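You operate a simulated robot arm through the tools that you are given. There is no shell and no other tool. Be economical: measure what you need, move in short steps, check, and stop when the job is done.

The job below is to be done with a simulated two-armed robot. You get a single attempt, and the scene is never put back.

Task
Push the stand drawer shut. Then open the wide drawer, fetch the tag clip from the top of the low cupboard and set it in the inside of the wide drawer and shut the drawer again. Then put the rag on the top of the low cupboard away on the top of the supply stand. Then switch the cabinet switch on. Then take the short block on the top of the low cupboard and put it away in the tipper tray floor. Then push the table leaf shut. Then press the scale button two times. Then stack the 50 mm banded gauge from the top of the green table on top of the 60 mm banded gauge. Then take the short brush from the top of the green table and put it on the side lane of the roller track. Then put one of the large pegs from the top of the green table in the grey bucket. Then open the door bench drawer, put the wax tin on the top of the green table away in the inside of the door bench drawer, then shut the drawer. Then put the low block on the bed of the tilt tray away on the top of the long bench. The order counts. Set down upright: tag clip. The table leaf goes toward x +0.0, y -1.0, z +0.0 (a direction in the base frame), to its stop.

The check looks at the end state, three seconds after you hand in, the way a careful person would. Anything else that was tipped, shoved, dropped, spilled or broken makes it a failure.

Robot
Two 7-joint arms with two-finger parallel grippers on one trunk, on a base that drives. Base frame: it is fixed to the floor where the robot stands at the start and does not move with it; the origin is under the middle of the robot, x ahead of it, y to its left, z up. Units: m, degrees, N and s.
The left shoulder is at the start at [0.05, 0.165, 0.88], the right one opposite. With the tool pointing down near the work surface each hand reaches from about 0.22 to 0.7 m from the robot's upright axis, wherever it stands, measured 20 degrees to its own side. Places, roughly: banded gauge [0, -4.25, 0.75]; cabinet switch [1.7, 1.9, 1.3]; door bench drawer [3.8, -1.9, 0.8]; grey bucket (19x19x18 cm) [0.4, -4.3, 0.9]; inside of the door bench drawer [3.8, -1.9, 0.7]; inside of the wide drawer [-1.9, -0.5, 0.6]; large peg (2x2x5 cm) [0.4, -4.2, 0.8]; low block (8x5x3 cm) [4.8, -6.5, 0.7]; rag (9x6x3 cm) [1.7, 1.9, 0.7]; scale button [-0.2, -3.5, 0.9]; short block (8x4x4 cm) [1.9, 2, 0.7]; short brush (8x4x7 cm) [-0.1, -4.4, 0.8]; side lane of the roller track [-2, -6.4, 0.7]; stand drawer [0.7, 0, 0.5]; table leaf [-1.4, -0.3, 0.7]; tag clip [1.25, 2, 0.75]; tipper tray floor [-6.2, -0.4, 0.9]; top of the long bench [-6.4, -1.2, 0.8]; top of the supply stand [-3.5, -0.6, 0.7]; wax tin [0.5, -4.25, 0.75]; wide drawer [-2, -0.5, 0.7]. Payload 3.91 kg a hand.
The TCP of each hand is the grasp point between the finger pads, 0.03 m short of the fingertips. In the tool frame z runs along the fingers and y along their closing line. The gripper opens to 0.11 m. The fingers are 0.02 m wide and 0.01 m thick; the gripper's body (0.048 by 0.112 m) begins 0.055 m behind the TCP.
Orientation is that of the tool frame in the base frame, as a unit quaternion [w, x, y, z]. With the fingers straight down and closing along the base's y, the tool's x points along the base's -x, its y along +y and its z along -z.

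Tools
- The arms move only by the tool send_rows. It takes "left_moves", "right_moves" or both (then of equal length, played together; a hand with none holds still); each is text: rows parted by semicolons, each of 7 numbers parted by spaces: the shift along the base's x, y, z in cm, then the turn, a rotation vector about the base's x, y, z in degrees, then the finger opening in cm, from 0 to 11. In form: x y z rx ry rz grip; .... A call has 1 to 8 rows; each row shifts and turns the commanded pose from where the row before left it. Each row takes 0.2 s and may step no farther than 0.05 m and 8.6 degrees from the row before; otherwise, or with a gripper value out of range, the whole call is refused. A pose out of reach is approached as far as the arm can. The call stops where the force on the tool passes 40 N (or 10 N more than at its start, if that is more) or the arm is blocked; 0.2 s more then pass. Each finger travels about 0.045 m/s and halts on what it meets, pressing with about 43 N; the grip force reading is that of the motor and also rises with nothing between the fingers. The clock runs only during rows and for 0.2 s after the last one: add rows that do not move to give the fingers time. It gives the time, the measured TCP pose, the force on the tool (base axes), the opening and the grip force at its end, in the units of the frame above (readings bear some noise), with the torque about the TCP (base axes, N m) and any sound that the robot's microphone picked up, and new pictures: "pictures" is both (left out), scene, wrist or none (wrist: the cameras of the hands that moved).
- Cameras (640 x 400 px; columns grow to the right, rows downward): "scene" is now at [0.1165, -0.0008, 1.0466]; the picture's right is [-0.03, -1.00, 0.00], its down [-0.61, 0.02, -0.79] and it looks along [0.79, -0.03, -0.61] (base axes); focal length 270 px, centre (320, 200). "left" rides on the left gripper at [0.072, -0.017, -0.103] in its tool frame; the picture's right is [0.23, 0.97, 0.00], its down [-0.76, 0.18, -0.62] and it looks along [-0.61, 0.14, 0.78] (tool axes); focal length 222 px, centre (320, 200). "right" rides on the right gripper at [0.072, 0.017, -0.103] in its tool frame; the picture's right is [-0.23, 0.97, 0.00], its down [-0.76, -0.18, -0.62] and it looks along [-0.61, -0.14, 0.78] (tool axes); focal length 222 px, centre (320, 200). There is no depth. A picture from a camera that has moved, and an enlarged one, comes with that camera's place and axes in the base frame and with its lens.
- slide_trunk(by): slides the trunk up (or, below 0, down) by that many m; the arms and the scene camera ride with it, the base frame stays. It gives what a move gives, with no picture.
- steer(legs): drives the robot by 1 to 6 legs, each [ahead, left, turn to the left] in m, m and degrees, along the robot's own axes; the way and the turn of a leg run together, so that a leg with both is an arc; at most 1.5 m and 180 degrees a leg. The arms and the cameras ride along, it lands a little off, and it stops where it bumps. It gives what a move gives, and a new picture of the scene camera.
- pan_tilt(pan, tilt): turns the head with the scene camera to pan (to the left, within 80 degrees either way) and tilt (down, from -29 to 69), counted from straight ahead of the robot. It gives what a move gives, and a new picture of the scene camera.
- close_up(camera, box): a new picture of the part [left, top, right, bottom] of that camera's present view, enlarged. No time passes.
- job_done(): hands the job in; it is judged then, once.

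Work in short steps. Places have to be worked out from the pictures, the camera data and where the tool is seen: move nearer, look again, correct. Check each grasp and each placing, and mend what went wrong. You have 567 turns and 360 pictures in all, those below and enlarged ones among them. Open the grippers and draw the arms clear of the work before you hand the job in, unless the task says otherwise; then end with one line.

The tools are called by a JSON object that holds its "api" and its "payload". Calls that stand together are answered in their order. send_rows: Moves the arms, as the interface text tells. Its arguments: {"type":"object","properties":{"left_moves":{"type":"string"},"right_moves":{"type":"string"},"pictures":{"type":"string","enum":["both","scene","wrist","none"]}},"required":[]} The other tools are called the same way: slide_trunk (by) slides the trunk up or down; steer (legs) drives the base; pan_tilt (pan, tilt) turns the head that bears the scene camera; close_up (camera, box) takes an enlarged picture of a part of a camera's view; job_done () hands the job in.

At the start:

```text
time_s: 0.0
left_eef_pos: [0.501, 0.2298, 0.8276]
left_orientation: [0.0, 0.0, 1.0, 0.0]
left_force: [-0.3, 0.0, 0.1]
left_moment: [0.01, -0.01, 0.01]
left_opening: 0.1102
left_gripper_force: 0.0
right_eef_pos: [0.4488, -0.1734, 0.8181]
right_orientation: [0.0, 0.0, 1.0, 0.001]
right_force: [-0.1, 0.0, 0.1]
right_moment: [-0.01, 0.01, 0.0]
right_opening: 0.11
right_gripper_force: 0.1
trunk travel left (down, up): [-0.1, 0.403]
robot x, y, heading: [0.0006, 0.0, -0.1]
head pan, tilt: [-1.9, 37.5]
```

scene: 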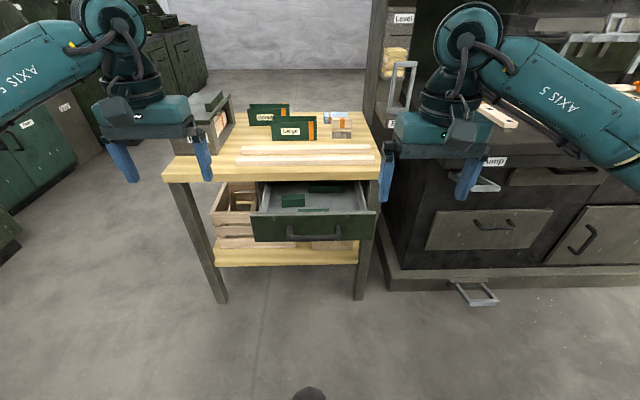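
right: 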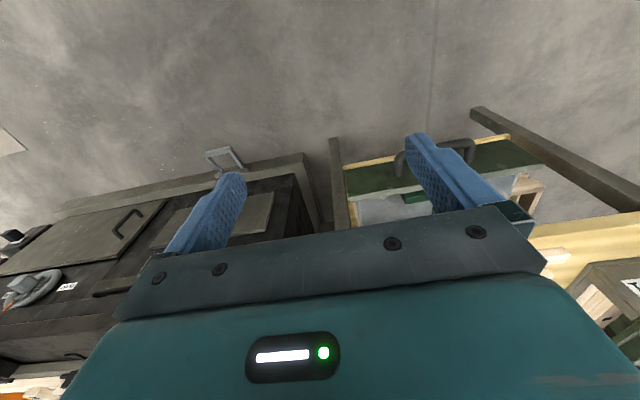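
left: 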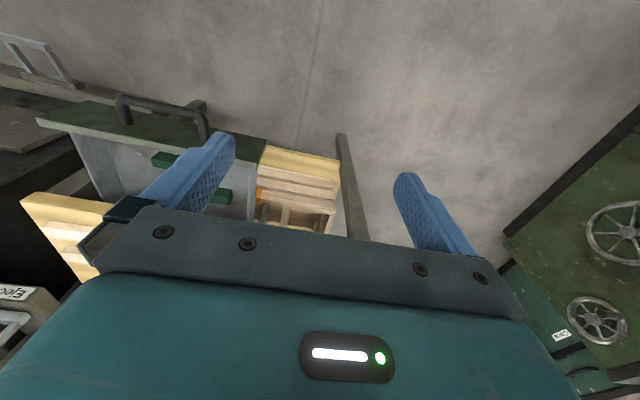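

The stand drawer is open straight ahead, with its front judged at x≈0.6 and z≈0.54–0.64. I turn the right hand to point forward, close it and bring it to the middle.

{"api": "send_rows", "payload": {"right_moves": "-1 0 0 0 -8.5 0 0; -1 0 0 0 -8.5 0 0; -1 0 0 0 -8.5 0 0; -1 0 0 0 -8.5 0 0; -1 1 -1 0 -8.5 0 0; 0 2 -2 0 -8.5 0 0; 0 2 -2 0 -8.5 0 0; 0 2 -2 0 -8.5 0 0", "pictures": "none"}}

{"api": "send_rows", "payload": {"right_moves": "0 2 -2 0 -8 0 0; 0 2 -2 0 -8 0 0; 0 2 -2 0 -6 0 0; 0 2 -3 0 0 0 0; 0 2 -3 0 0 0 0; 0 0 -2 0 0 0 0", "pictures": "scene"}}

```text
time_s: 1.8
left_eef_pos: [0.5003, 0.2298, 0.8275]
left_orientation: [0.0, 0.0, 1.0, 0.0]
left_force: [-0.3, -0.5, 0.4]
left_moment: [-0.01, 0.01, -0.04]
left_opening: 0.11
left_gripper_force: 0.0
right_eef_pos: [0.4112, -0.0956, 0.7492]
right_orientation: [0.56, -0.001, 0.828, 0.002]
right_force: [-0.8, -0.3, -0.4]
right_moment: [-0.01, -0.03, 0.03]
right_opening: 0.0
right_gripper_force: 37.5
right hand out of reach, approached as far as the arm can: row 6, 7
trunk travel left (down, up): [-0.1, 0.403]
robot x, y, heading: [0.0029, 0.0014, 0.2]
head pan, tilt: [-1.9, 37.5]
```

```text
time_s: 3.2
left_eef_pos: [0.4996, 0.2299, 0.8288]
left_orientation: [0.0, 0.0, 1.0, 0.0]
left_force: [-1.1, 0.2, -0.5]
left_moment: [0.01, 0.01, 0.0]
left_opening: 0.11
left_gripper_force: 0.0
right_eef_pos: [0.4201, 0.0108, 0.6139]
right_orientation: [0.706, 0.001, 0.708, -0.001]
right_force: [1.4, -0.4, -0.4]
right_moment: [0.0, 0.0, -0.03]
right_opening: 0.0
right_gripper_force: 37.8
right hand out of reach, approached as far as the arm can: row 4, 6
trunk travel left (down, up): [-0.1, 0.403]
robot x, y, heading: [-0.0019, 0.001, 0.3]
head pan, tilt: [-1.9, 37.5]
camera scene: at [0.1164, -0.0008, 1.0466], right [-0.03, -1.0, 0.0], down [-0.61, 0.02, -0.79], along [0.79, -0.03, -0.61], focal length 270 px, centre (320, 200)
```

scene: 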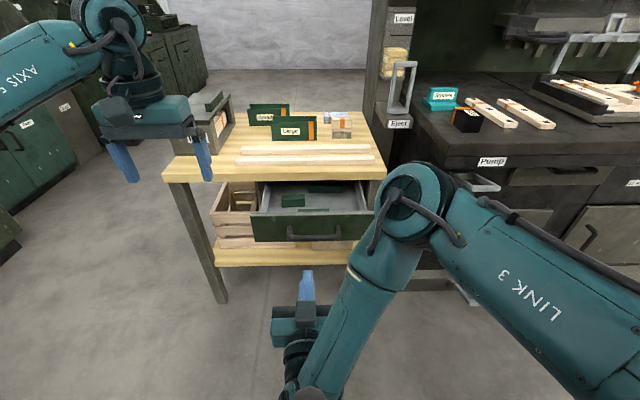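

The hand points forward, with the tip at x≈0.45. I lower it to z≈0.56 and advance toward the drawer front.

{"api": "send_rows", "payload": {"right_moves": "0 -1 -2 0 0 0 0; 0 -1 -3 0 0 0 0; 3 0 0 0 0 0 0; 3 0 0 0 0 0 0; 3 0 0 0 0 0 0; 3 0 0 0 0 0 0; 0 0 0 0 0 0 0", "pictures": "scene"}}

```text
time_s: 4.8
left_eef_pos: [0.499, 0.2291, 0.8275]
left_orientation: [0.0, 0.0, 1.0, 0.0]
left_force: [0.3, 0.0, 0.3]
left_moment: [-0.02, 0.01, 0.04]
left_opening: 0.1102
left_gripper_force: 0.1
right_eef_pos: [0.5326, 0.0351, 0.6295]
right_orientation: [0.705, 0.002, 0.709, -0.002]
right_force: [-1.3, 0.5, 0.4]
right_moment: [0.0, 0.01, 0.0]
right_opening: 0.0002
right_gripper_force: 37.6
right hand out of reach, approached as far as the arm can: row 1, 2, 3, 4, 5, 6
trunk travel left (down, up): [-0.1, 0.403]
robot x, y, heading: [-0.0002, 0.0003, -0.2]
head pan, tilt: [-1.9, 37.5]
camera scene: at [0.1165, -0.0008, 1.0466], right [-0.03, -1.0, 0.0], down [-0.61, 0.02, -0.79], along [0.79, -0.03, -0.61], focal length 270 px, centre (320, 200)
```

scene: 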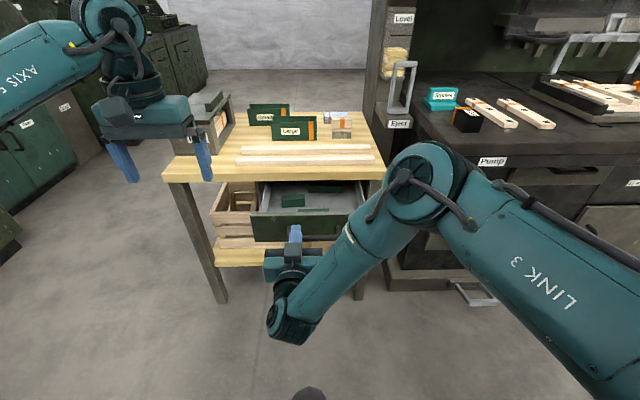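

The arm is at its low reach limit, so I lower the trunk by 0.07 and lift the left hand clear.

{"api": "send_rows", "payload": {"left_moves": "-3 0 3 0 0 0 11; -3 0 4 0 0 0 11; -3 0 4 0 0 0 11; -3 0 4 0 0 0 11", "pictures": "none"}}

{"api": "slide_trunk", "payload": {"by": -0.07}}

{"api": "send_rows", "payload": {"right_moves": "0 0 0 0 0 0 0; 2 -1 0 0 0 0 0; 2 -1 0 0 0 0 0", "pictures": "scene"}}

```text
time_s: 5.8
left_eef_pos: [0.3804, 0.2289, 0.9784]
left_orientation: [-0.001, -0.001, 1.0, 0.0]
left_force: [0.3, 1.1, -0.5]
left_moment: [0.01, 0.01, -0.04]
left_opening: 0.1101
left_gripper_force: 0.1
right_eef_pos: [0.5322, 0.0352, 0.6297]
right_orientation: [0.705, 0.002, 0.709, -0.002]
right_force: [-0.8, 0.8, -0.6]
right_moment: [-0.01, -0.04, -0.01]
right_opening: 0.0
right_gripper_force: 37.3
trunk travel left (down, up): [-0.1, 0.403]
robot x, y, heading: [-0.002, -0.0012, 0.2]
head pan, tilt: [-1.9, 37.5]
```

```text
time_s: 6.9
left_eef_pos: [0.3802, 0.2288, 0.9084]
left_orientation: [0.0, 0.0, 1.0, 0.0]
left_force: [1.2, -0.2, 0.0]
left_moment: [0.0, 0.01, 0.0]
left_opening: 0.11
left_gripper_force: 0.1
right_eef_pos: [0.5329, 0.0353, 0.5586]
right_orientation: [0.705, 0.002, 0.709, -0.002]
right_force: [0.3, -0.1, 0.4]
right_moment: [-0.01, -0.04, 0.01]
right_opening: 0.0
right_gripper_force: 37.8
trunk travel left (down, up): [-0.03, 0.473]
robot x, y, heading: [0.0031, -0.0013, -0.0]
head pan, tilt: [-1.9, 37.5]
```

```text
time_s: 7.7
left_eef_pos: [0.3804, 0.2283, 0.909]
left_orientation: [0.001, 0.0, 1.0, 0.0]
left_force: [-0.2, 0.7, 0.6]
left_moment: [-0.03, 0.02, -0.03]
left_opening: 0.11
left_gripper_force: 0.0
right_eef_pos: [0.5677, 0.0281, 0.5746]
right_orientation: [0.705, 0.004, 0.709, -0.003]
right_force: [-0.4, -1.5, 1.1]
right_moment: [0.01, -0.03, -0.05]
right_opening: 0.0001
right_gripper_force: 37.3
right hand out of reach, approached as far as the arm can: row 2, 3
trunk travel left (down, up): [-0.03, 0.473]
robot x, y, heading: [0.0009, 0.0007, 0.1]
head pan, tilt: [-1.9, 37.5]
camera scene: at [0.1164, -0.0009, 0.9766], right [-0.03, -1.0, 0.0], down [-0.61, 0.02, -0.79], along [0.79, -0.03, -0.61], focal length 270 px, centre (320, 200)
```

scene: 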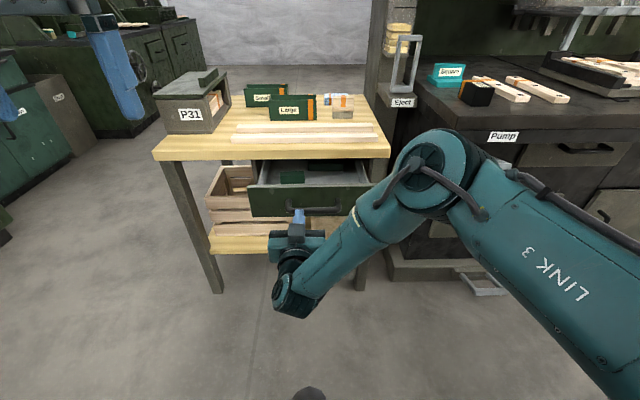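

The tip is just short of the handle, at x≈0.6. I drive forward a little to push the drawer.

{"api": "steer", "payload": {"legs": [[0.06, 0, 0]]}}

```text
time_s: 8.7
left_eef_pos: [0.4409, 0.228, 0.9077]
left_orientation: [0.0, -0.001, 1.0, 0.0]
left_force: [-0.1, 1.1, 0.2]
left_moment: [-0.02, 0.01, -0.02]
left_opening: 0.1101
left_gripper_force: 0.0
right_eef_pos: [0.6273, 0.0274, 0.5743]
right_orientation: [0.704, 0.005, 0.71, -0.005]
right_force: [-0.1, -0.3, 0.1]
right_moment: [0.01, -0.02, -0.02]
right_opening: 0.0002
right_gripper_force: 37.7
trunk travel left (down, up): [-0.03, 0.473]
robot x, y, heading: [0.0614, -0.0007, 0.0]
head pan, tilt: [-1.9, 37.5]
camera scene: at [0.1763, -0.0009, 0.9766], right [-0.03, -1.0, 0.0], down [-0.61, 0.02, -0.79], along [0.79, -0.03, -0.61], focal length 270 px, centre (320, 200)
```

scene: 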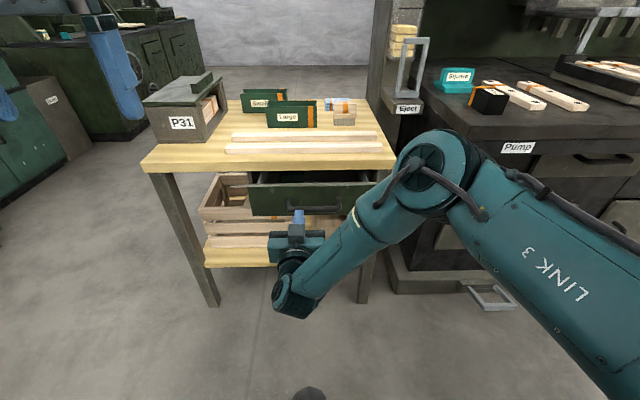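

The drawer front stayed fixed in the camera view while the table edge moved, so the push is working. I continue with small drives.

{"api": "steer", "payload": {"legs": [[0.08, 0, 0]]}}

```text
time_s: 9.8
left_eef_pos: [0.515, 0.228, 0.9075]
left_orientation: [-0.001, -0.002, 1.0, -0.001]
left_force: [0.1, -0.3, -0.5]
left_moment: [0.0, 0.0, 0.0]
left_opening: 0.11
left_gripper_force: 0.1
right_eef_pos: [0.6971, 0.0282, 0.5735]
right_orientation: [0.704, 0.004, 0.71, -0.004]
right_force: [-2.7, -0.6, 0.5]
right_moment: [-0.06, 0.03, -0.01]
right_opening: 0.0001
right_gripper_force: 37.4
trunk travel left (down, up): [-0.03, 0.473]
robot x, y, heading: [0.1361, 0.0037, -0.1]
head pan, tilt: [-1.9, 37.5]
stopped in leg 1: the force on the tool passed its limit (the readings are from after the stop); the commanded pose is now the measured one
camera scene: at [0.2515, -0.0011, 0.9765], right [-0.04, -1.0, 0.0], down [-0.61, 0.02, -0.79], along [0.79, -0.03, -0.61], focal length 270 px, centre (320, 200)
```

scene: 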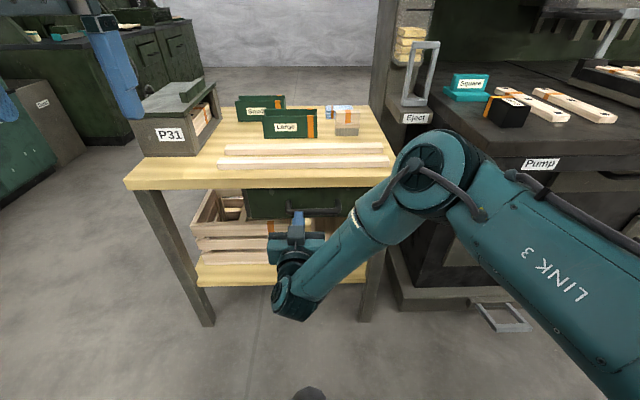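

The drawer met its stop. I back off to confirm it is flush.

{"api": "steer", "payload": {"legs": [[-0.3, 0, 0]]}}

{"api": "close_up", "payload": {"camera": "scene", "box": [140, 100, 460, 300]}}

```text
time_s: 11.8
left_eef_pos: [0.2177, 0.2278, 0.9076]
left_orientation: [-0.001, 0.0, 1.0, -0.001]
left_force: [-0.3, -0.4, 0.1]
left_moment: [0.01, 0.02, 0.0]
left_opening: 0.1101
left_gripper_force: 0.1
right_eef_pos: [0.3997, 0.0297, 0.5737]
right_orientation: [0.704, 0.004, 0.71, -0.004]
right_force: [-0.3, 1.3, 0.2]
right_moment: [0.02, 0.0, 0.03]
right_opening: 0.0001
right_gripper_force: 37.5
trunk travel left (down, up): [-0.03, 0.473]
robot x, y, heading: [-0.1611, 0.001, -0.2]
head pan, tilt: [-1.9, 37.5]
camera scene: at [-0.047, -0.0007, 0.9766], right [-0.03, -1.0, 0.0], down [-0.61, 0.02, -0.79], along [0.79, -0.03, -0.61], focal length 270 px, centre (320, 200)
```

scene: 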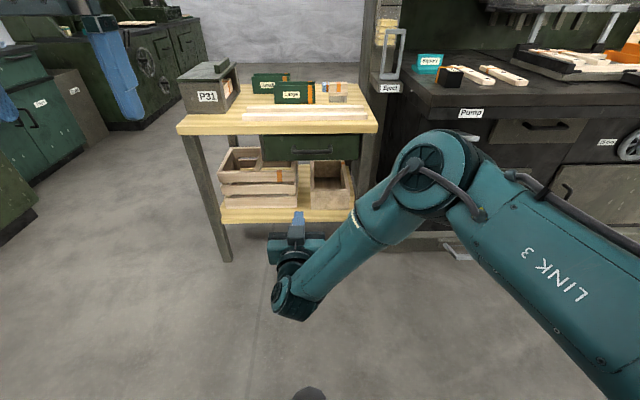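

```text
2.00 times, centred on (300, 200) of scene
camera zoom: at [-0.047, -0.0007, 0.9766], right [-0.03, -1.0, 0.0], down [-0.61, 0.02, -0.79], along [0.79, -0.03, -0.61], focal length 541 px, centre (360, 200)
```

zoom: 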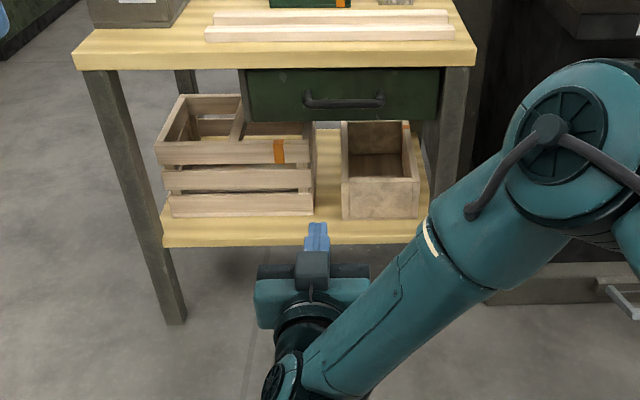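

The stand drawer is shut. I return the right arm to its neutral pose, tool down and clear, and raise the trunk.

{"api": "slide_trunk", "payload": {"by": 0.12}}

{"api": "send_rows", "payload": {"right_moves": "-2 -3 3 0 8.5 0 5; -2 -3 3 0 8.5 0 5; -1 -3 3 0 8.5 0 5; 0 -3 3 0 8.5 0 5; 0 -3 3 0 8.5 0 5; 0 -3 3 0 8.5 0 5; 0 -1 2 0 8.5 0 5; 0 -1 1 0 8.5 0 5", "pictures": "none"}}

{"api": "send_rows", "payload": {"right_moves": "1 0 2 0 8.5 0 11; 1 0 2 0 8.5 0 11; 0 0 2 0 5 0 11; 0 0 0 0 0 0 11", "pictures": "none"}}

{"api": "pan_tilt", "payload": {"pan": 75, "tilt": 15}}

{"api": "pan_tilt", "payload": {"pan": -78, "tilt": 15}}

```text
time_s: 13.3
left_eef_pos: [0.2173, 0.2286, 1.0273]
left_orientation: [-0.001, -0.001, 1.0, 0.0]
left_force: [0.4, -0.2, -0.3]
left_moment: [0.01, 0.0, 0.0]
left_opening: 0.11
left_gripper_force: 0.0
right_eef_pos: [0.4005, 0.0282, 0.6925]
right_orientation: [0.705, 0.005, 0.709, -0.005]
right_force: [-0.5, 0.1, -0.4]
right_moment: [-0.01, 0.02, 0.01]
right_opening: 0.0002
right_gripper_force: 37.2
trunk travel left (down, up): [-0.15, 0.353]
robot x, y, heading: [-0.1602, -0.0016, -0.3]
head pan, tilt: [-1.9, 37.5]
```

```text
time_s: 15.1
left_eef_pos: [0.2169, 0.2284, 1.0281]
left_orientation: [-0.001, 0.0, 1.0, 0.0]
left_force: [0.2, 0.2, -0.2]
left_moment: [-0.02, -0.01, 0.01]
left_opening: 0.1098
left_gripper_force: 0.1
right_eef_pos: [0.3494, -0.1713, 0.9029]
right_orientation: [0.186, 0.002, 0.983, -0.006]
right_force: [-0.1, -0.2, 0.6]
right_moment: [0.0, 0.0, 0.01]
right_opening: 0.0503
right_gripper_force: 0.1
trunk travel left (down, up): [-0.15, 0.353]
robot x, y, heading: [-0.1631, 0.001, -0.4]
head pan, tilt: [-1.9, 37.5]
```

```text
time_s: 16.1
left_eef_pos: [0.2177, 0.2292, 1.0277]
left_orientation: [0.0, -0.001, 1.0, 0.0]
left_force: [0.2, 0.2, -0.2]
left_moment: [0.01, 0.02, -0.01]
left_opening: 0.1099
left_gripper_force: 0.0
right_eef_pos: [0.3696, -0.1717, 0.9621]
right_orientation: [-0.004, 0.0, 1.0, -0.006]
right_force: [0.4, -0.6, 0.9]
right_moment: [-0.01, -0.04, -0.01]
right_opening: 0.11
right_gripper_force: 0.0
trunk travel left (down, up): [-0.15, 0.353]
robot x, y, heading: [-0.1654, 0.0058, -0.3]
head pan, tilt: [-1.9, 37.5]
```

```text
time_s: 17.6
left_eef_pos: [0.2173, 0.2285, 1.0277]
left_orientation: [-0.001, -0.002, 1.0, 0.0]
left_force: [0.7, 0.0, -0.4]
left_moment: [0.02, -0.03, 0.01]
left_opening: 0.1098
left_gripper_force: 0.1
right_eef_pos: [0.3701, -0.1722, 0.9629]
right_orientation: [-0.004, -0.001, 1.0, -0.007]
right_force: [0.0, -0.1, 0.1]
right_moment: [-0.01, -0.01, 0.01]
right_opening: 0.1098
right_gripper_force: 0.0
trunk travel left (down, up): [-0.15, 0.353]
robot x, y, heading: [-0.1644, 0.0026, -0.0]
head pan, tilt: [75.0, 15.0]
camera scene: at [-0.1093, 0.0925, 1.1323], right [0.97, -0.26, 0.0], down [-0.07, -0.25, -0.97], along [0.25, 0.93, -0.26], focal length 270 px, centre (320, 200)
```

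scene: 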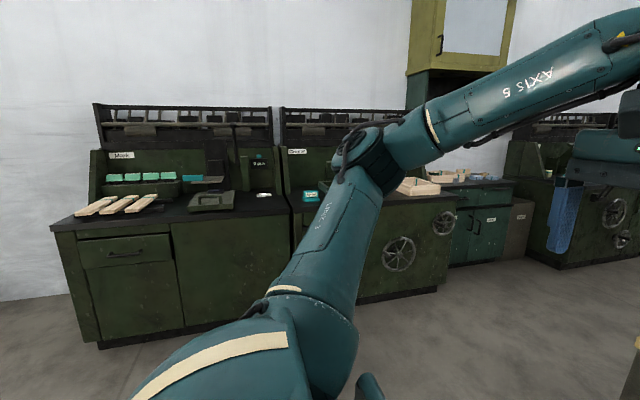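

```text
time_s: 20.0
left_eef_pos: [0.2175, 0.2292, 1.0268]
left_orientation: [-0.001, -0.001, 1.0, 0.0]
left_force: [0.2, 0.8, 0.0]
left_moment: [0.02, 0.03, -0.01]
left_opening: 0.11
left_gripper_force: 0.1
right_eef_pos: [0.3686, -0.1729, 0.9628]
right_orientation: [-0.003, 0.0, 1.0, -0.006]
right_force: [0.1, 0.3, -0.1]
right_moment: [0.03, 0.01, 0.03]
right_opening: 0.11
right_gripper_force: 0.0
trunk travel left (down, up): [-0.15, 0.353]
robot x, y, heading: [-0.1629, 0.0, -0.2]
head pan, tilt: [-78.0, 15.0]
camera scene: at [-0.1142, -0.0891, 1.1324], right [-0.98, -0.21, 0.0], down [-0.05, 0.25, -0.97], along [0.2, -0.94, -0.26], focal length 270 px, centre (320, 200)
```

scene: 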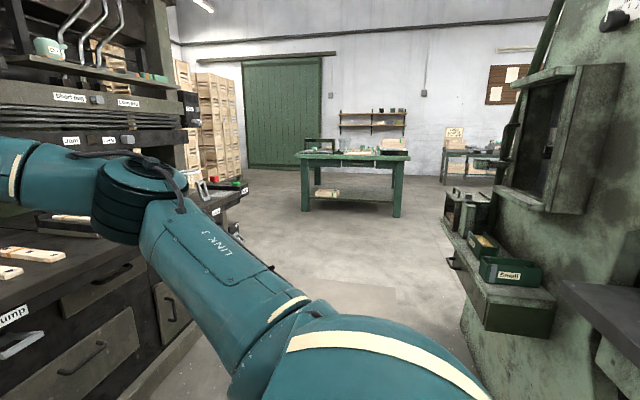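

The green table is to the south, and the low cupboard must be the teal-doored one to the north-east. I turn around to look west at the wide drawer.

{"api": "steer", "payload": {"legs": [[0, 0, 150]]}}

{"api": "pan_tilt", "payload": {"pan": 25, "tilt": 20}}

```text
time_s: 26.5
left_eef_pos: [-0.6076, 0.011, 1.0284]
left_orientation: [0.0, 0.961, -0.277, 0.001]
left_force: [-0.3, 0.0, -0.3]
left_moment: [0.01, 0.0, -0.02]
left_opening: 0.1102
left_gripper_force: 0.1
right_eef_pos: [-0.5212, 0.4313, 0.9639]
right_orientation: [-0.004, 0.96, -0.279, 0.005]
right_force: [0.3, 0.4, -0.6]
right_moment: [0.0, -0.01, 0.01]
right_opening: 0.1099
right_gripper_force: 0.1
trunk travel left (down, up): [-0.15, 0.353]
robot x, y, heading: [-0.1625, -0.0009, 147.8]
head pan, tilt: [-78.0, 15.0]
camera scene: at [-0.155, 0.1056, 1.1324], right [0.94, -0.35, 0.0], down [-0.09, -0.24, -0.97], along [0.34, 0.91, -0.26], focal length 270 px, centre (320, 200)
```

scene: 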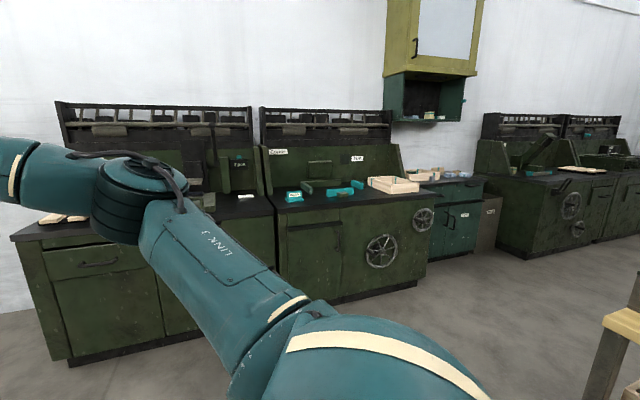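

```text
time_s: 28.3
left_eef_pos: [-0.6071, 0.0116, 1.0292]
left_orientation: [0.0, 0.96, -0.278, 0.001]
left_force: [0.2, -0.2, -0.2]
left_moment: [0.01, 0.02, -0.02]
left_opening: 0.1099
left_gripper_force: 0.0
right_eef_pos: [-0.5216, 0.4305, 0.9633]
right_orientation: [-0.004, 0.96, -0.279, 0.005]
right_force: [-0.3, 0.2, -0.8]
right_moment: [-0.03, -0.03, 0.02]
right_opening: 0.1098
right_gripper_force: 0.1
trunk travel left (down, up): [-0.15, 0.353]
robot x, y, heading: [-0.1646, -0.0016, 147.6]
head pan, tilt: [25.0, 20.0]
camera scene: at [-0.28, 0.0302, 1.1242], right [0.13, 0.99, 0.0], down [0.34, -0.04, -0.94], along [-0.93, 0.12, -0.34], focal length 270 px, centre (320, 200)
```

scene: 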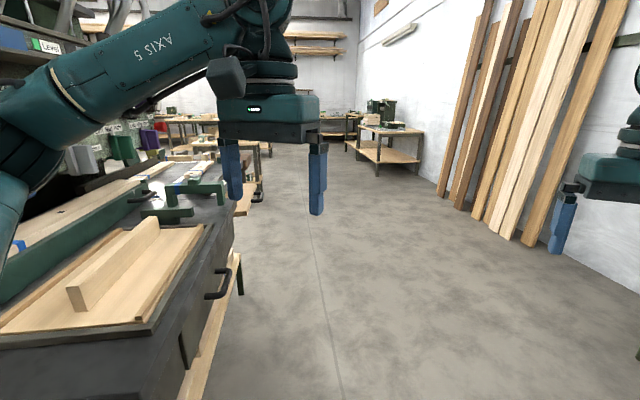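

The bench row lies along y<-0.2 with front handles near y≈-0.18. I drive west in the aisle at y≈0.5 and then turn south toward the wide drawer.

{"api": "steer", "payload": {"legs": [[0.8, 0, 0], [0, 0, 32], [1.1, 0, 0], [0, 0, 90]]}}

{"api": "pan_tilt", "payload": {"pan": 0, "tilt": 35}}

```text
time_s: 43.2
left_eef_pos: [-1.7258, 0.0492, 1.0284]
left_orientation: [-0.001, 0.711, 0.704, 0.001]
left_force: [0.3, 0.3, 0.6]
left_moment: [0.01, -0.02, 0.0]
left_opening: 0.11
left_gripper_force: 0.1
right_eef_pos: [-2.1259, -0.1, 0.9636]
right_orientation: [-0.007, 0.711, 0.704, -0.002]
right_force: [0.0, 0.2, -0.6]
right_moment: [0.01, -0.01, 0.0]
right_opening: 0.1101
right_gripper_force: 0.1
trunk travel left (down, up): [-0.15, 0.353]
robot x, y, heading: [-1.9478, 0.4325, -90.7]
head pan, tilt: [25.0, 20.0]
camera scene: at [-1.9114, 0.3201, 1.1242], right [-0.91, -0.41, 0.0], down [-0.14, 0.31, -0.94], along [0.39, -0.86, -0.34], focal length 270 px, centre (320, 200)
```

scene: 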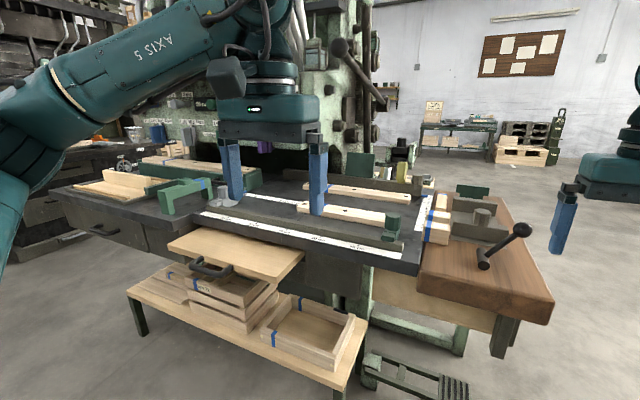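

```text
time_s: 44.1
left_eef_pos: [-1.7254, 0.0508, 1.0269]
left_orientation: [-0.001, 0.71, 0.704, 0.001]
left_force: [0.2, 0.0, 0.6]
left_moment: [-0.01, 0.0, 0.01]
left_opening: 0.1101
left_gripper_force: 0.1
right_eef_pos: [-2.128, -0.0998, 0.9632]
right_orientation: [-0.007, 0.711, 0.704, -0.002]
right_force: [-0.3, -0.4, -0.3]
right_moment: [0.0, 0.0, 0.0]
right_opening: 0.1099
right_gripper_force: 0.0
trunk travel left (down, up): [-0.15, 0.353]
robot x, y, heading: [-1.9554, 0.4325, -90.4]
head pan, tilt: [0.0, 35.0]
camera scene: at [-1.9507, 0.3168, 1.1004], right [-1.0, 0.01, 0.0], down [0.01, 0.57, -0.82], along [-0.01, -0.82, -0.57], focal length 270 px, centre (320, 200)
```

scene: 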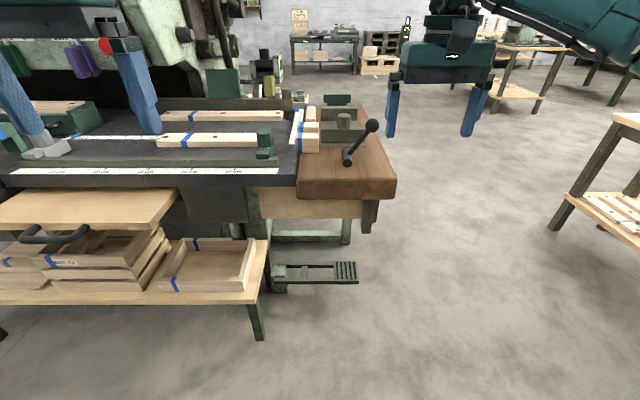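

The wide drawer is evidently at the bench's west end under the wood slab and opens westward. I move round to face east at the end of the bench.

{"api": "steer", "payload": {"legs": [[0, -0.75, 0], [0.75, 0, 0], [0, 0, 90]]}}

```text
time_s: 55.6
left_eef_pos: [-2.3358, -0.0806, 1.0277]
left_orientation: [-0.001, 0.011, 1.0, 0.0]
left_force: [0.2, 0.1, -0.6]
left_moment: [-0.01, 0.01, -0.01]
left_opening: 0.11
left_gripper_force: 0.0
right_eef_pos: [-2.1919, -0.4857, 0.9642]
right_orientation: [-0.004, 0.011, 1.0, -0.006]
right_force: [0.3, -0.3, 0.3]
right_moment: [0.01, -0.03, -0.03]
right_opening: 0.1102
right_gripper_force: 0.1
trunk travel left (down, up): [-0.15, 0.353]
robot x, y, heading: [-2.7217, -0.3008, -1.4]
head pan, tilt: [0.0, 35.0]
camera scene: at [-2.6028, -0.302, 1.1004], right [-0.02, -1.0, 0.0], down [-0.57, 0.01, -0.82], along [0.82, -0.02, -0.57], focal length 270 px, centre (320, 200)
```

scene: 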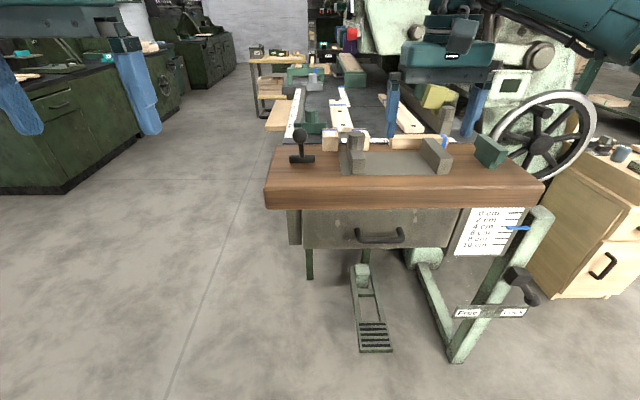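

The wide drawer is closed, with its bail handle at about (-2.0, -0.50, 0.55). I roll the right hand 90° so the fingers close vertically once pitched forward.

{"api": "send_rows", "payload": {"right_moves": "-2 0 0 0 0 -8.5 7; -2 0 0 0 0 -8.5 7; -2 0 0 0 0 -8.5 7; -2 0 0 0 0 -8.5 7; 0 0 0 0 0 -8.5 7; 0 0 0 0 0 -8.5 7; 0 0 0 0 0 -8.5 7; 0 0 0 0 0 -8.5 7", "pictures": "none"}}

{"api": "send_rows", "payload": {"right_moves": "-1 0 0 0 0 -8.5 7; -1 0 0 0 0 -8.5 7; -1 0 0 0 0 -5 7; -1 0 0 0 -8.5 0 7; 0 0 -2 0 -8.5 0 7; 0 0 -2 0 -8.5 0 7; 0 0 -2 0 -8.5 0 7; 0 0 -2 0 -8.5 0 7", "pictures": "none"}}

{"api": "send_rows", "payload": {"right_moves": "0 0 -2 0 -8.5 0 7; 0 0 -3 0 -8.5 0 7; 0 0 -3 0 -8.5 0 7; 0 0 -3 0 -8.5 0 7; 0 0 -3 0 -4 0 7", "pictures": "none"}}

{"api": "slide_trunk", "payload": {"by": -0.14}}

```text
time_s: 57.5
left_eef_pos: [-2.3347, -0.0812, 1.0279]
left_orientation: [0.0, 0.01, 1.0, 0.0]
left_force: [0.8, -0.2, 1.3]
left_moment: [0.05, -0.03, -0.03]
left_opening: 0.1101
left_gripper_force: 0.1
right_eef_pos: [-2.2716, -0.4867, 0.9628]
right_orientation: [-0.006, 0.57, 0.822, -0.003]
right_force: [0.5, -0.7, -0.2]
right_moment: [-0.01, -0.03, -0.01]
right_opening: 0.07
right_gripper_force: 0.1
trunk travel left (down, up): [-0.15, 0.353]
robot x, y, heading: [-2.7213, -0.3008, -1.2]
head pan, tilt: [0.0, 35.0]
```

```text
time_s: 59.2
left_eef_pos: [-2.3353, -0.0815, 1.0274]
left_orientation: [-0.001, 0.011, 1.0, 0.0]
left_force: [-0.3, -0.9, 0.2]
left_moment: [-0.01, -0.01, -0.02]
left_opening: 0.1101
left_gripper_force: 0.0
right_eef_pos: [-2.3103, -0.4855, 0.8833]
right_orientation: [0.248, 0.667, 0.654, 0.258]
right_force: [0.3, -0.1, 0.3]
right_moment: [0.03, -0.02, -0.02]
right_opening: 0.0699
right_gripper_force: 0.1
trunk travel left (down, up): [-0.15, 0.353]
robot x, y, heading: [-2.7218, -0.305, -1.3]
head pan, tilt: [0.0, 35.0]
```

```text
time_s: 60.5
left_eef_pos: [-2.3341, -0.0806, 1.0281]
left_orientation: [0.0, 0.011, 1.0, -0.001]
left_force: [0.3, 0.2, -0.1]
left_moment: [0.01, 0.0, 0.05]
left_opening: 0.1098
left_gripper_force: 0.0
right_eef_pos: [-2.2863, -0.4799, 0.8126]
right_orientation: [0.37, 0.604, 0.592, 0.384]
right_force: [-0.2, 0.3, -0.8]
right_moment: [0.01, -0.01, -0.01]
right_opening: 0.0698
right_gripper_force: 0.0
right hand out of reach, approached as far as the arm can: row 2, 3, 4, 5
trunk travel left (down, up): [-0.15, 0.353]
robot x, y, heading: [-2.7188, -0.3005, -1.2]
head pan, tilt: [0.0, 35.0]
```

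```text
time_s: 62.1
left_eef_pos: [-2.3357, -0.0822, 0.8885]
left_orientation: [0.0, 0.01, 1.0, 0.0]
left_force: [-0.2, 0.7, -0.1]
left_moment: [-0.04, 0.0, -0.02]
left_opening: 0.1101
left_gripper_force: 0.1
right_eef_pos: [-2.2839, -0.4798, 0.6738]
right_orientation: [0.37, 0.603, 0.594, 0.383]
right_force: [0.0, 0.0, -0.9]
right_moment: [-0.01, 0.03, 0.01]
right_opening: 0.07
right_gripper_force: 0.0
trunk travel left (down, up): [-0.01, 0.493]
robot x, y, heading: [-2.7218, -0.3021, -1.3]
head pan, tilt: [0.0, 35.0]
```

The tool points 26° below horizontal, which is fine. I move down and forward to just short of the handle and look.

{"api": "send_rows", "payload": {"right_moves": "2 0 -2 0 0 0 7; 2 0 -2 0 0 0 7; 2 0 -2 0 0 0 7; 2 -1 -2 0 0 0 7; 2 -1 -2 0 0 0 7; 2 0 -2 0 0 0 7", "pictures": "both"}}

```text
time_s: 63.5
left_eef_pos: [-2.3337, -0.0807, 0.8868]
left_orientation: [-0.001, 0.01, 1.0, 0.0]
left_force: [0.2, -0.4, 0.1]
left_moment: [0.0, -0.05, 0.0]
left_opening: 0.11
left_gripper_force: 0.2
right_eef_pos: [-2.1761, -0.4641, 0.5917]
right_orientation: [0.369, 0.608, 0.597, 0.372]
right_force: [0.6, 0.2, -0.2]
right_moment: [-0.03, 0.0, -0.06]
right_opening: 0.0701
right_gripper_force: 0.0
right hand out of reach, approached as far as the arm can: row 3, 4, 5, 6
trunk travel left (down, up): [-0.01, 0.493]
robot x, y, heading: [-2.72, -0.2993, -1.1]
head pan, tilt: [0.0, 35.0]
camera scene: at [-2.6027, -0.302, 0.9603], right [-0.02, -1.0, 0.0], down [-0.57, 0.01, -0.82], along [0.82, -0.02, -0.57], focal length 270 px, centre (320, 200)
camera right: at [-2.2608, -0.3905, 0.6547], right [0.44, -0.24, 0.87], down [-0.64, -0.76, 0.12], along [0.63, -0.61, -0.49], focal length 222 px, centre (320, 200)
```

scene: 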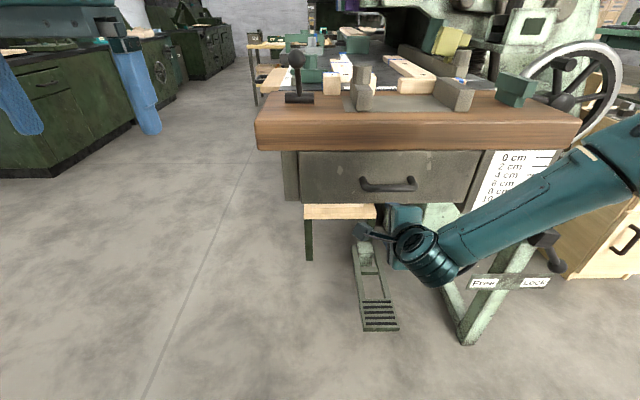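
right: 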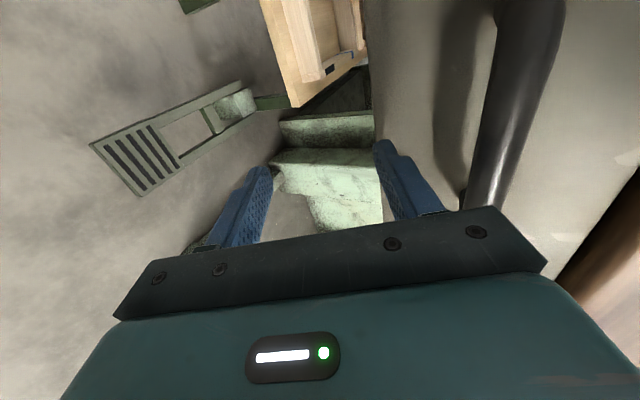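

Triangulating the two views puts the bar at about (-2.147, -0.449, 0.673), which is higher than I thought. I back off, raise the hand and level it more.

{"api": "send_rows", "payload": {"right_moves": "-3 0 0 0 0 0 7; -3 0 1 0 0 0 7; 0 1 3 0 0 0 7; 0 0 2 0 -6 0 7; 0 0 2 0 -6 0 7; 0 0 0 0 -5 0 7", "pictures": "wrist"}}

```text
time_s: 64.9
left_eef_pos: [-2.336, -0.0811, 0.8877]
left_orientation: [0.0, 0.011, 1.0, 0.0]
left_force: [-0.7, -0.7, 0.5]
left_moment: [-0.01, -0.02, -0.01]
left_opening: 0.1102
left_gripper_force: 0.1
right_eef_pos: [-2.2331, -0.4203, 0.6859]
right_orientation: [0.455, 0.541, 0.53, 0.468]
right_force: [-0.2, 0.2, -0.7]
right_moment: [0.0, 0.01, -0.01]
right_opening: 0.0703
right_gripper_force: 0.0
right hand out of reach, approached as far as the arm can: row 1, 2, 5, 6
trunk travel left (down, up): [-0.01, 0.493]
robot x, y, heading: [-2.7197, -0.3, -1.4]
head pan, tilt: [0.0, 35.0]
camera right: at [-2.3329, -0.3485, 0.719], right [0.15, -0.25, 0.96], down [-0.64, -0.76, -0.1], along [0.75, -0.6, -0.27], focal length 222 px, centre (320, 200)
```

right: 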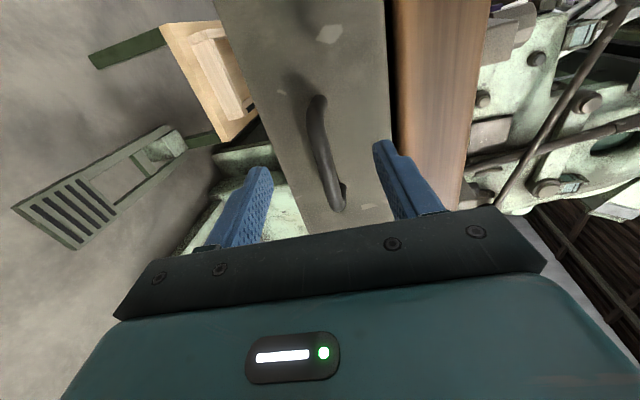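

The bar is centred between the fingers at about (-2.147, -0.44, 0.668). I advance so the pads straddle it.

{"api": "send_rows", "payload": {"right_moves": "2 -1 -1 0 0 0 7; 2 -1 -0.5 0 0 0 7; 2 0 0 0 0 0 7; 1.6 0 0 0 0 0 7", "pictures": "wrist"}}

```text
time_s: 65.9
left_eef_pos: [-2.3355, -0.0811, 0.8877]
left_orientation: [-0.001, 0.01, 1.0, 0.0]
left_force: [-0.1, -0.1, -0.1]
left_moment: [-0.02, 0.0, -0.01]
left_opening: 0.1101
left_gripper_force: 0.0
right_eef_pos: [-2.1613, -0.4105, 0.6879]
right_orientation: [0.455, 0.543, 0.531, 0.465]
right_force: [-0.9, 0.2, -0.1]
right_moment: [-0.02, -0.01, 0.03]
right_opening: 0.07
right_gripper_force: 0.0
right hand out of reach, approached as far as the arm can: row 1, 2, 4
trunk travel left (down, up): [-0.01, 0.493]
robot x, y, heading: [-2.7208, -0.3004, -1.3]
head pan, tilt: [0.0, 35.0]
camera right: at [-2.2612, -0.3387, 0.7217], right [0.15, -0.25, 0.96], down [-0.64, -0.76, -0.1], along [0.75, -0.6, -0.27], focal length 222 px, centre (320, 200)
```

right: 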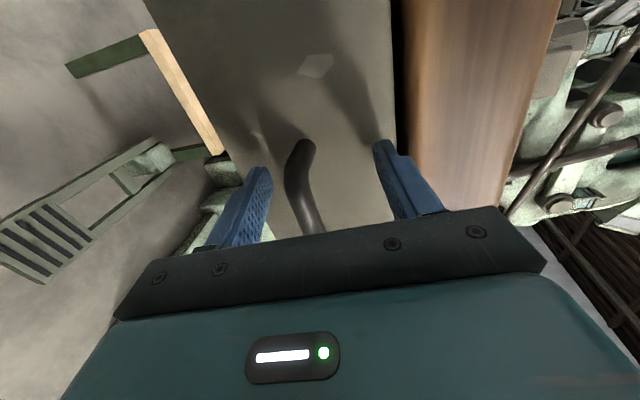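

The bar lies between the fingers, a bit low. I use the last centimetre of trunk travel, advance slightly, and close.

{"api": "slide_trunk", "payload": {"by": -0.01}}

{"api": "send_rows", "payload": {"right_moves": "1 0 0 0 0 0 7; 0 0 0 0 0 0 4; 0 0 0 0 0 0 0; 0 0 0 0 0 0 0; 0 0 0 0 0 0 0; 0 0 0 0 0 0 0", "pictures": "wrist"}}

```text
time_s: 66.5
left_eef_pos: [-2.3355, -0.0803, 0.8769]
left_orientation: [-0.001, 0.01, 1.0, 0.0]
left_force: [1.0, 1.0, 0.2]
left_moment: [-0.01, 0.02, 0.02]
left_opening: 0.11
left_gripper_force: 0.1
right_eef_pos: [-2.1601, -0.4103, 0.6782]
right_orientation: [0.455, 0.542, 0.532, 0.465]
right_force: [0.7, -0.2, -0.1]
right_moment: [-0.03, 0.02, 0.05]
right_opening: 0.0702
right_gripper_force: 0.1
trunk travel left (down, up): [0.0, 0.503]
robot x, y, heading: [-2.7212, -0.3007, -1.6]
head pan, tilt: [0.0, 35.0]
```

```text
time_s: 67.9
left_eef_pos: [-2.3351, -0.0816, 0.8767]
left_orientation: [-0.002, 0.01, 1.0, 0.0]
left_force: [0.0, 0.3, -0.6]
left_moment: [-0.02, -0.01, 0.01]
left_opening: 0.1102
left_gripper_force: 0.1
right_eef_pos: [-2.1519, -0.4105, 0.6731]
right_orientation: [0.453, 0.545, 0.534, 0.462]
right_force: [0.7, 1.0, -18.9]
right_moment: [0.35, -1.21, -0.09]
right_opening: 0.021
right_gripper_force: 44.8
trunk travel left (down, up): [0.0, 0.503]
robot x, y, heading: [-2.7235, -0.298, -1.2]
head pan, tilt: [0.0, 35.0]
camera right: at [-2.2511, -0.3387, 0.7087], right [0.16, -0.25, 0.96], down [-0.65, -0.76, -0.09], along [0.75, -0.6, -0.28], focal length 222 px, centre (320, 200)
```

right: 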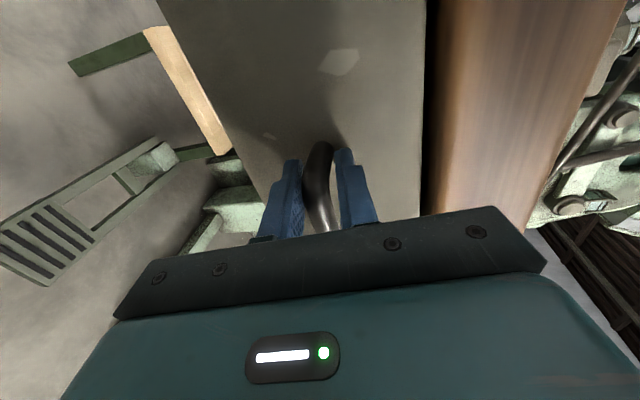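

I have the handle gripped (opening 2.1 cm). I pull by backing the base.

{"api": "steer", "payload": {"legs": [[-0.12, 0, 0]]}}

```text
time_s: 69.1
left_eef_pos: [-2.4533, -0.0799, 0.8776]
left_orientation: [-0.001, 0.01, 1.0, 0.0]
left_force: [0.6, 0.4, 1.0]
left_moment: [-0.02, 0.0, 0.02]
left_opening: 0.11
left_gripper_force: 0.1
right_eef_pos: [-2.2725, -0.41, 0.6734]
right_orientation: [0.453, 0.545, 0.532, 0.462]
right_force: [-1.8, -10.0, -27.6]
right_moment: [0.31, -1.21, 0.42]
right_opening: 0.0207
right_gripper_force: 45.4
trunk travel left (down, up): [0.0, 0.503]
robot x, y, heading: [-2.8397, -0.2998, -1.2]
head pan, tilt: [0.0, 35.0]
camera scene: at [-2.7213, -0.3001, 0.95], right [-0.02, -1.0, 0.0], down [-0.58, 0.01, -0.82], along [0.82, -0.02, -0.58], focal length 270 px, centre (320, 200)
```

scene: 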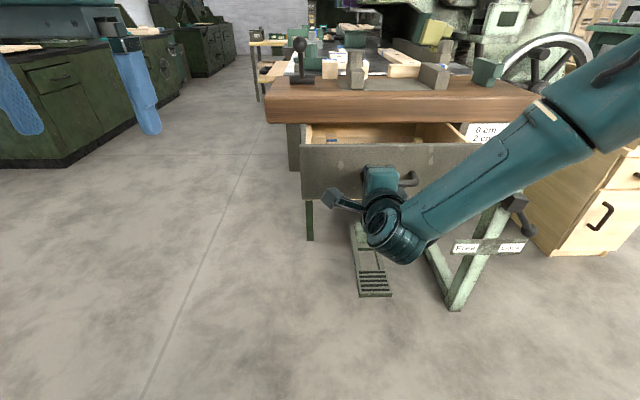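

The drawer slides open. I pull another 0.1 m.

{"api": "steer", "payload": {"legs": [[-0.1, 0, 0]]}}

```text
time_s: 70.3
left_eef_pos: [-2.5548, -0.0775, 0.8774]
left_orientation: [-0.001, 0.01, 1.0, 0.0]
left_force: [-0.7, 0.1, 0.5]
left_moment: [-0.01, 0.02, 0.0]
left_opening: 0.1102
left_gripper_force: 0.2
right_eef_pos: [-2.3705, -0.4089, 0.6734]
right_orientation: [0.455, 0.547, 0.531, 0.46]
right_force: [-1.6, -14.9, -13.1]
right_moment: [0.24, -1.42, 0.28]
right_opening: 0.0207
right_gripper_force: 44.8
trunk travel left (down, up): [0.0, 0.503]
robot x, y, heading: [-2.9428, -0.2949, -1.3]
head pan, tilt: [0.0, 35.0]
camera scene: at [-2.8224, -0.2979, 0.9502], right [-0.02, -1.0, 0.0], down [-0.57, 0.01, -0.82], along [0.82, -0.02, -0.57], focal length 270 px, centre (320, 200)
```

scene: 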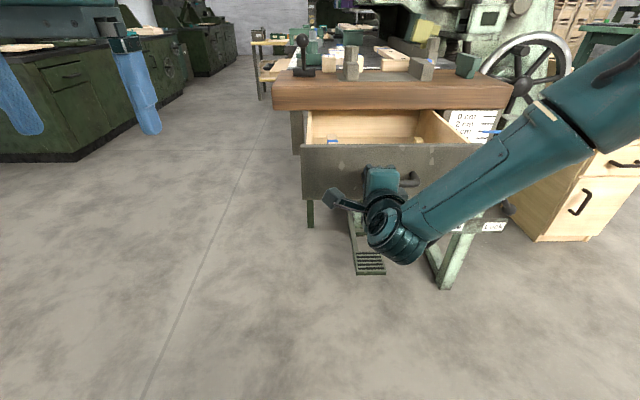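

The drawer is open about 0.22 m. I release, retract, raise the trunk and back away west.

{"api": "send_rows", "payload": {"right_moves": "0 0 0 0 0 0 6; 0 0 0 0 0 0 7; 0 0 0 0 0 0 7; -3 0 0 0 0 0 7; -4 0 0 0 0 0 7; -2 0 3 0 4 0 7; -1 0 4 0 8 0 7; 0 0 4 0 8 0 7", "pictures": "none"}}

{"api": "slide_trunk", "payload": {"by": 0.15}}

{"api": "pan_tilt", "payload": {"pan": -5, "tilt": 40}}

```text
time_s: 72.1
left_eef_pos: [-2.556, -0.077, 0.8778]
left_orientation: [0.0, 0.011, 1.0, 0.0]
left_force: [0.3, -0.6, 0.2]
left_moment: [0.05, 0.03, -0.01]
left_opening: 0.1101
left_gripper_force: 0.1
right_eef_pos: [-2.471, -0.4087, 0.7837]
right_orientation: [0.355, 0.619, 0.602, 0.359]
right_force: [-0.1, 0.3, 0.2]
right_moment: [-0.03, 0.03, 0.0]
right_opening: 0.07
right_gripper_force: 0.1
trunk travel left (down, up): [0.0, 0.503]
robot x, y, heading: [-2.9406, -0.2942, -1.6]
head pan, tilt: [0.0, 35.0]
```

```text
time_s: 73.8
left_eef_pos: [-2.5552, -0.0774, 1.0271]
left_orientation: [-0.001, 0.011, 1.0, -0.001]
left_force: [-0.3, 0.2, 0.5]
left_moment: [0.02, -0.01, 0.04]
left_opening: 0.1099
left_gripper_force: 0.1
right_eef_pos: [-2.4721, -0.4084, 0.9346]
right_orientation: [0.356, 0.618, 0.602, 0.359]
right_force: [0.3, 0.2, 0.6]
right_moment: [0.0, 0.01, 0.03]
right_opening: 0.0696
right_gripper_force: 0.0
trunk travel left (down, up): [-0.15, 0.353]
robot x, y, heading: [-2.9433, -0.2979, -1.3]
head pan, tilt: [0.0, 35.0]
```

```text
time_s: 74.5
left_eef_pos: [-2.5552, -0.0768, 1.0277]
left_orientation: [0.0, 0.011, 1.0, 0.0]
left_force: [0.4, 0.0, -0.3]
left_moment: [0.01, -0.01, -0.02]
left_opening: 0.1101
left_gripper_force: 0.0
right_eef_pos: [-2.4721, -0.408, 0.9336]
right_orientation: [0.355, 0.618, 0.603, 0.358]
right_force: [0.4, -0.3, -0.5]
right_moment: [-0.04, 0.01, 0.01]
right_opening: 0.0702
right_gripper_force: 0.0
trunk travel left (down, up): [-0.15, 0.353]
robot x, y, heading: [-2.9419, -0.2976, -1.4]
head pan, tilt: [-5.0, 40.0]
camera scene: at [-2.8265, -0.3045, 1.0928], right [-0.11, -0.99, 0.0], down [-0.64, 0.07, -0.77], along [0.76, -0.08, -0.64], focal length 270 px, centre (320, 200)
```

scene: 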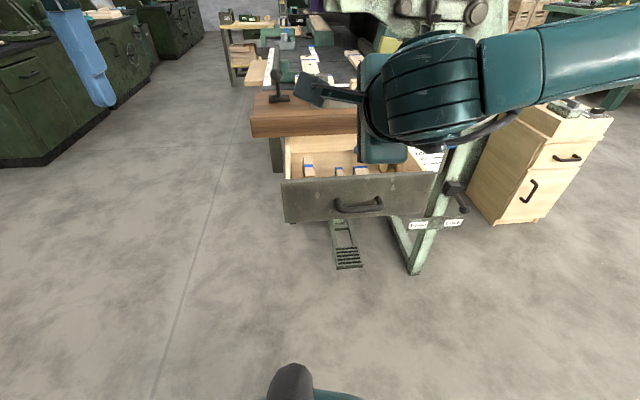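

The drawer shows open with a few items inside. I bring the right hand back to pointing down before driving.

{"api": "send_rows", "payload": {"right_moves": "0 0 0 0 8.5 0 7; 0 0 0 0 8.5 0 7; 0 0 0 0 8.5 0 7; 0 0 0 0 8.5 0 7; 0 0 0 0 8.5 0 7; 0 0 0 0 8.5 0 7; 0 0 0 0 8.5 0 7; 0 0 0 0 0 8.5 7", "pictures": "none"}}

{"api": "send_rows", "payload": {"right_moves": "0 0 0 0 0 8.5 7; 0 0 0 0 0 8.5 7; 0 0 0 0 0 8.5 7; 0 0 0 0 0 8.5 7; 0 0 0 0 0 8.5 7; 0 0 0 0 0 8.5 7; 0 0 0 0 0 8.5 9; 0 0 0 0 0 8.5 11", "pictures": "none"}}

{"api": "steer", "payload": {"legs": [[0, 1.1, 0], [0, 0, 1.5], [1.5, 0, 0], [1.5, 0, 0], [1.3, 0, 0], [0, 0, 88]]}}

```text
time_s: 76.3
left_eef_pos: [-2.5564, -0.0772, 1.028]
left_orientation: [-0.001, 0.01, 1.0, 0.0]
left_force: [-0.3, -0.3, -0.5]
left_moment: [-0.03, 0.0, -0.01]
left_opening: 0.1101
left_gripper_force: 0.1
right_eef_pos: [-2.4716, -0.4076, 0.9325]
right_orientation: [0.008, 0.661, 0.751, 0.005]
right_force: [0.0, 0.2, -0.4]
right_moment: [0.02, 0.0, 0.01]
right_opening: 0.0699
right_gripper_force: 0.2
trunk travel left (down, up): [-0.15, 0.353]
robot x, y, heading: [-2.9447, -0.2943, -1.2]
head pan, tilt: [-5.0, 40.0]
```

```text
time_s: 78.1
left_eef_pos: [-2.5552, -0.0767, 1.0283]
left_orientation: [0.0, 0.01, 1.0, 0.0]
left_force: [0.2, -0.3, 0.1]
left_moment: [0.0, 0.01, 0.03]
left_opening: 0.1101
left_gripper_force: 0.1
right_eef_pos: [-2.4712, -0.409, 0.9335]
right_orientation: [0.005, 0.127, 0.992, 0.01]
right_force: [-0.2, -0.1, 0.0]
right_moment: [0.01, 0.01, -0.03]
right_opening: 0.1099
right_gripper_force: 0.0
trunk travel left (down, up): [-0.15, 0.353]
robot x, y, heading: [-2.9387, -0.2936, -1.2]
head pan, tilt: [-5.0, 40.0]
```

```text
time_s: 108.0
left_eef_pos: [1.1674, 1.1488, 1.0278]
left_orientation: [0.0, -0.693, 0.721, 0.0]
left_force: [0.1, -0.3, 0.1]
left_moment: [-0.01, 0.01, -0.04]
left_opening: 0.1101
left_gripper_force: 0.0
right_eef_pos: [1.5006, 1.2264, 0.9324]
right_orientation: [-0.002, -0.603, 0.797, 0.011]
right_force: [-0.3, -0.2, 0.2]
right_moment: [-0.01, 0.0, 0.05]
right_opening: 0.11
right_gripper_force: 0.1
trunk travel left (down, up): [-0.15, 0.353]
robot x, y, heading: [1.3818, 0.7593, 87.6]
head pan, tilt: [-5.0, 40.0]
camera scene: at [1.3922, 0.8754, 1.0928], right [0.99, -0.13, 0.0], down [-0.08, -0.64, -0.77], along [0.1, 0.76, -0.64], focal length 270 px, centre (320, 200)
```

scene: 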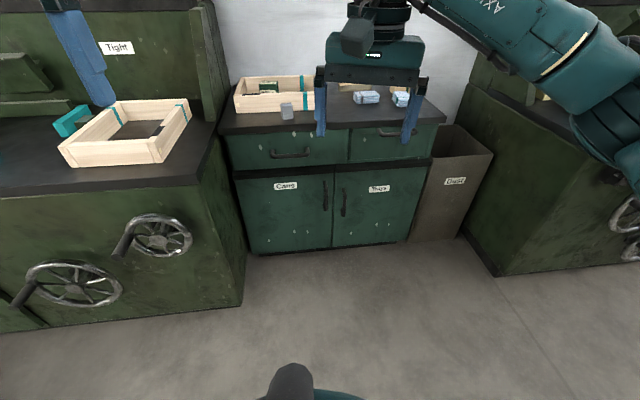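

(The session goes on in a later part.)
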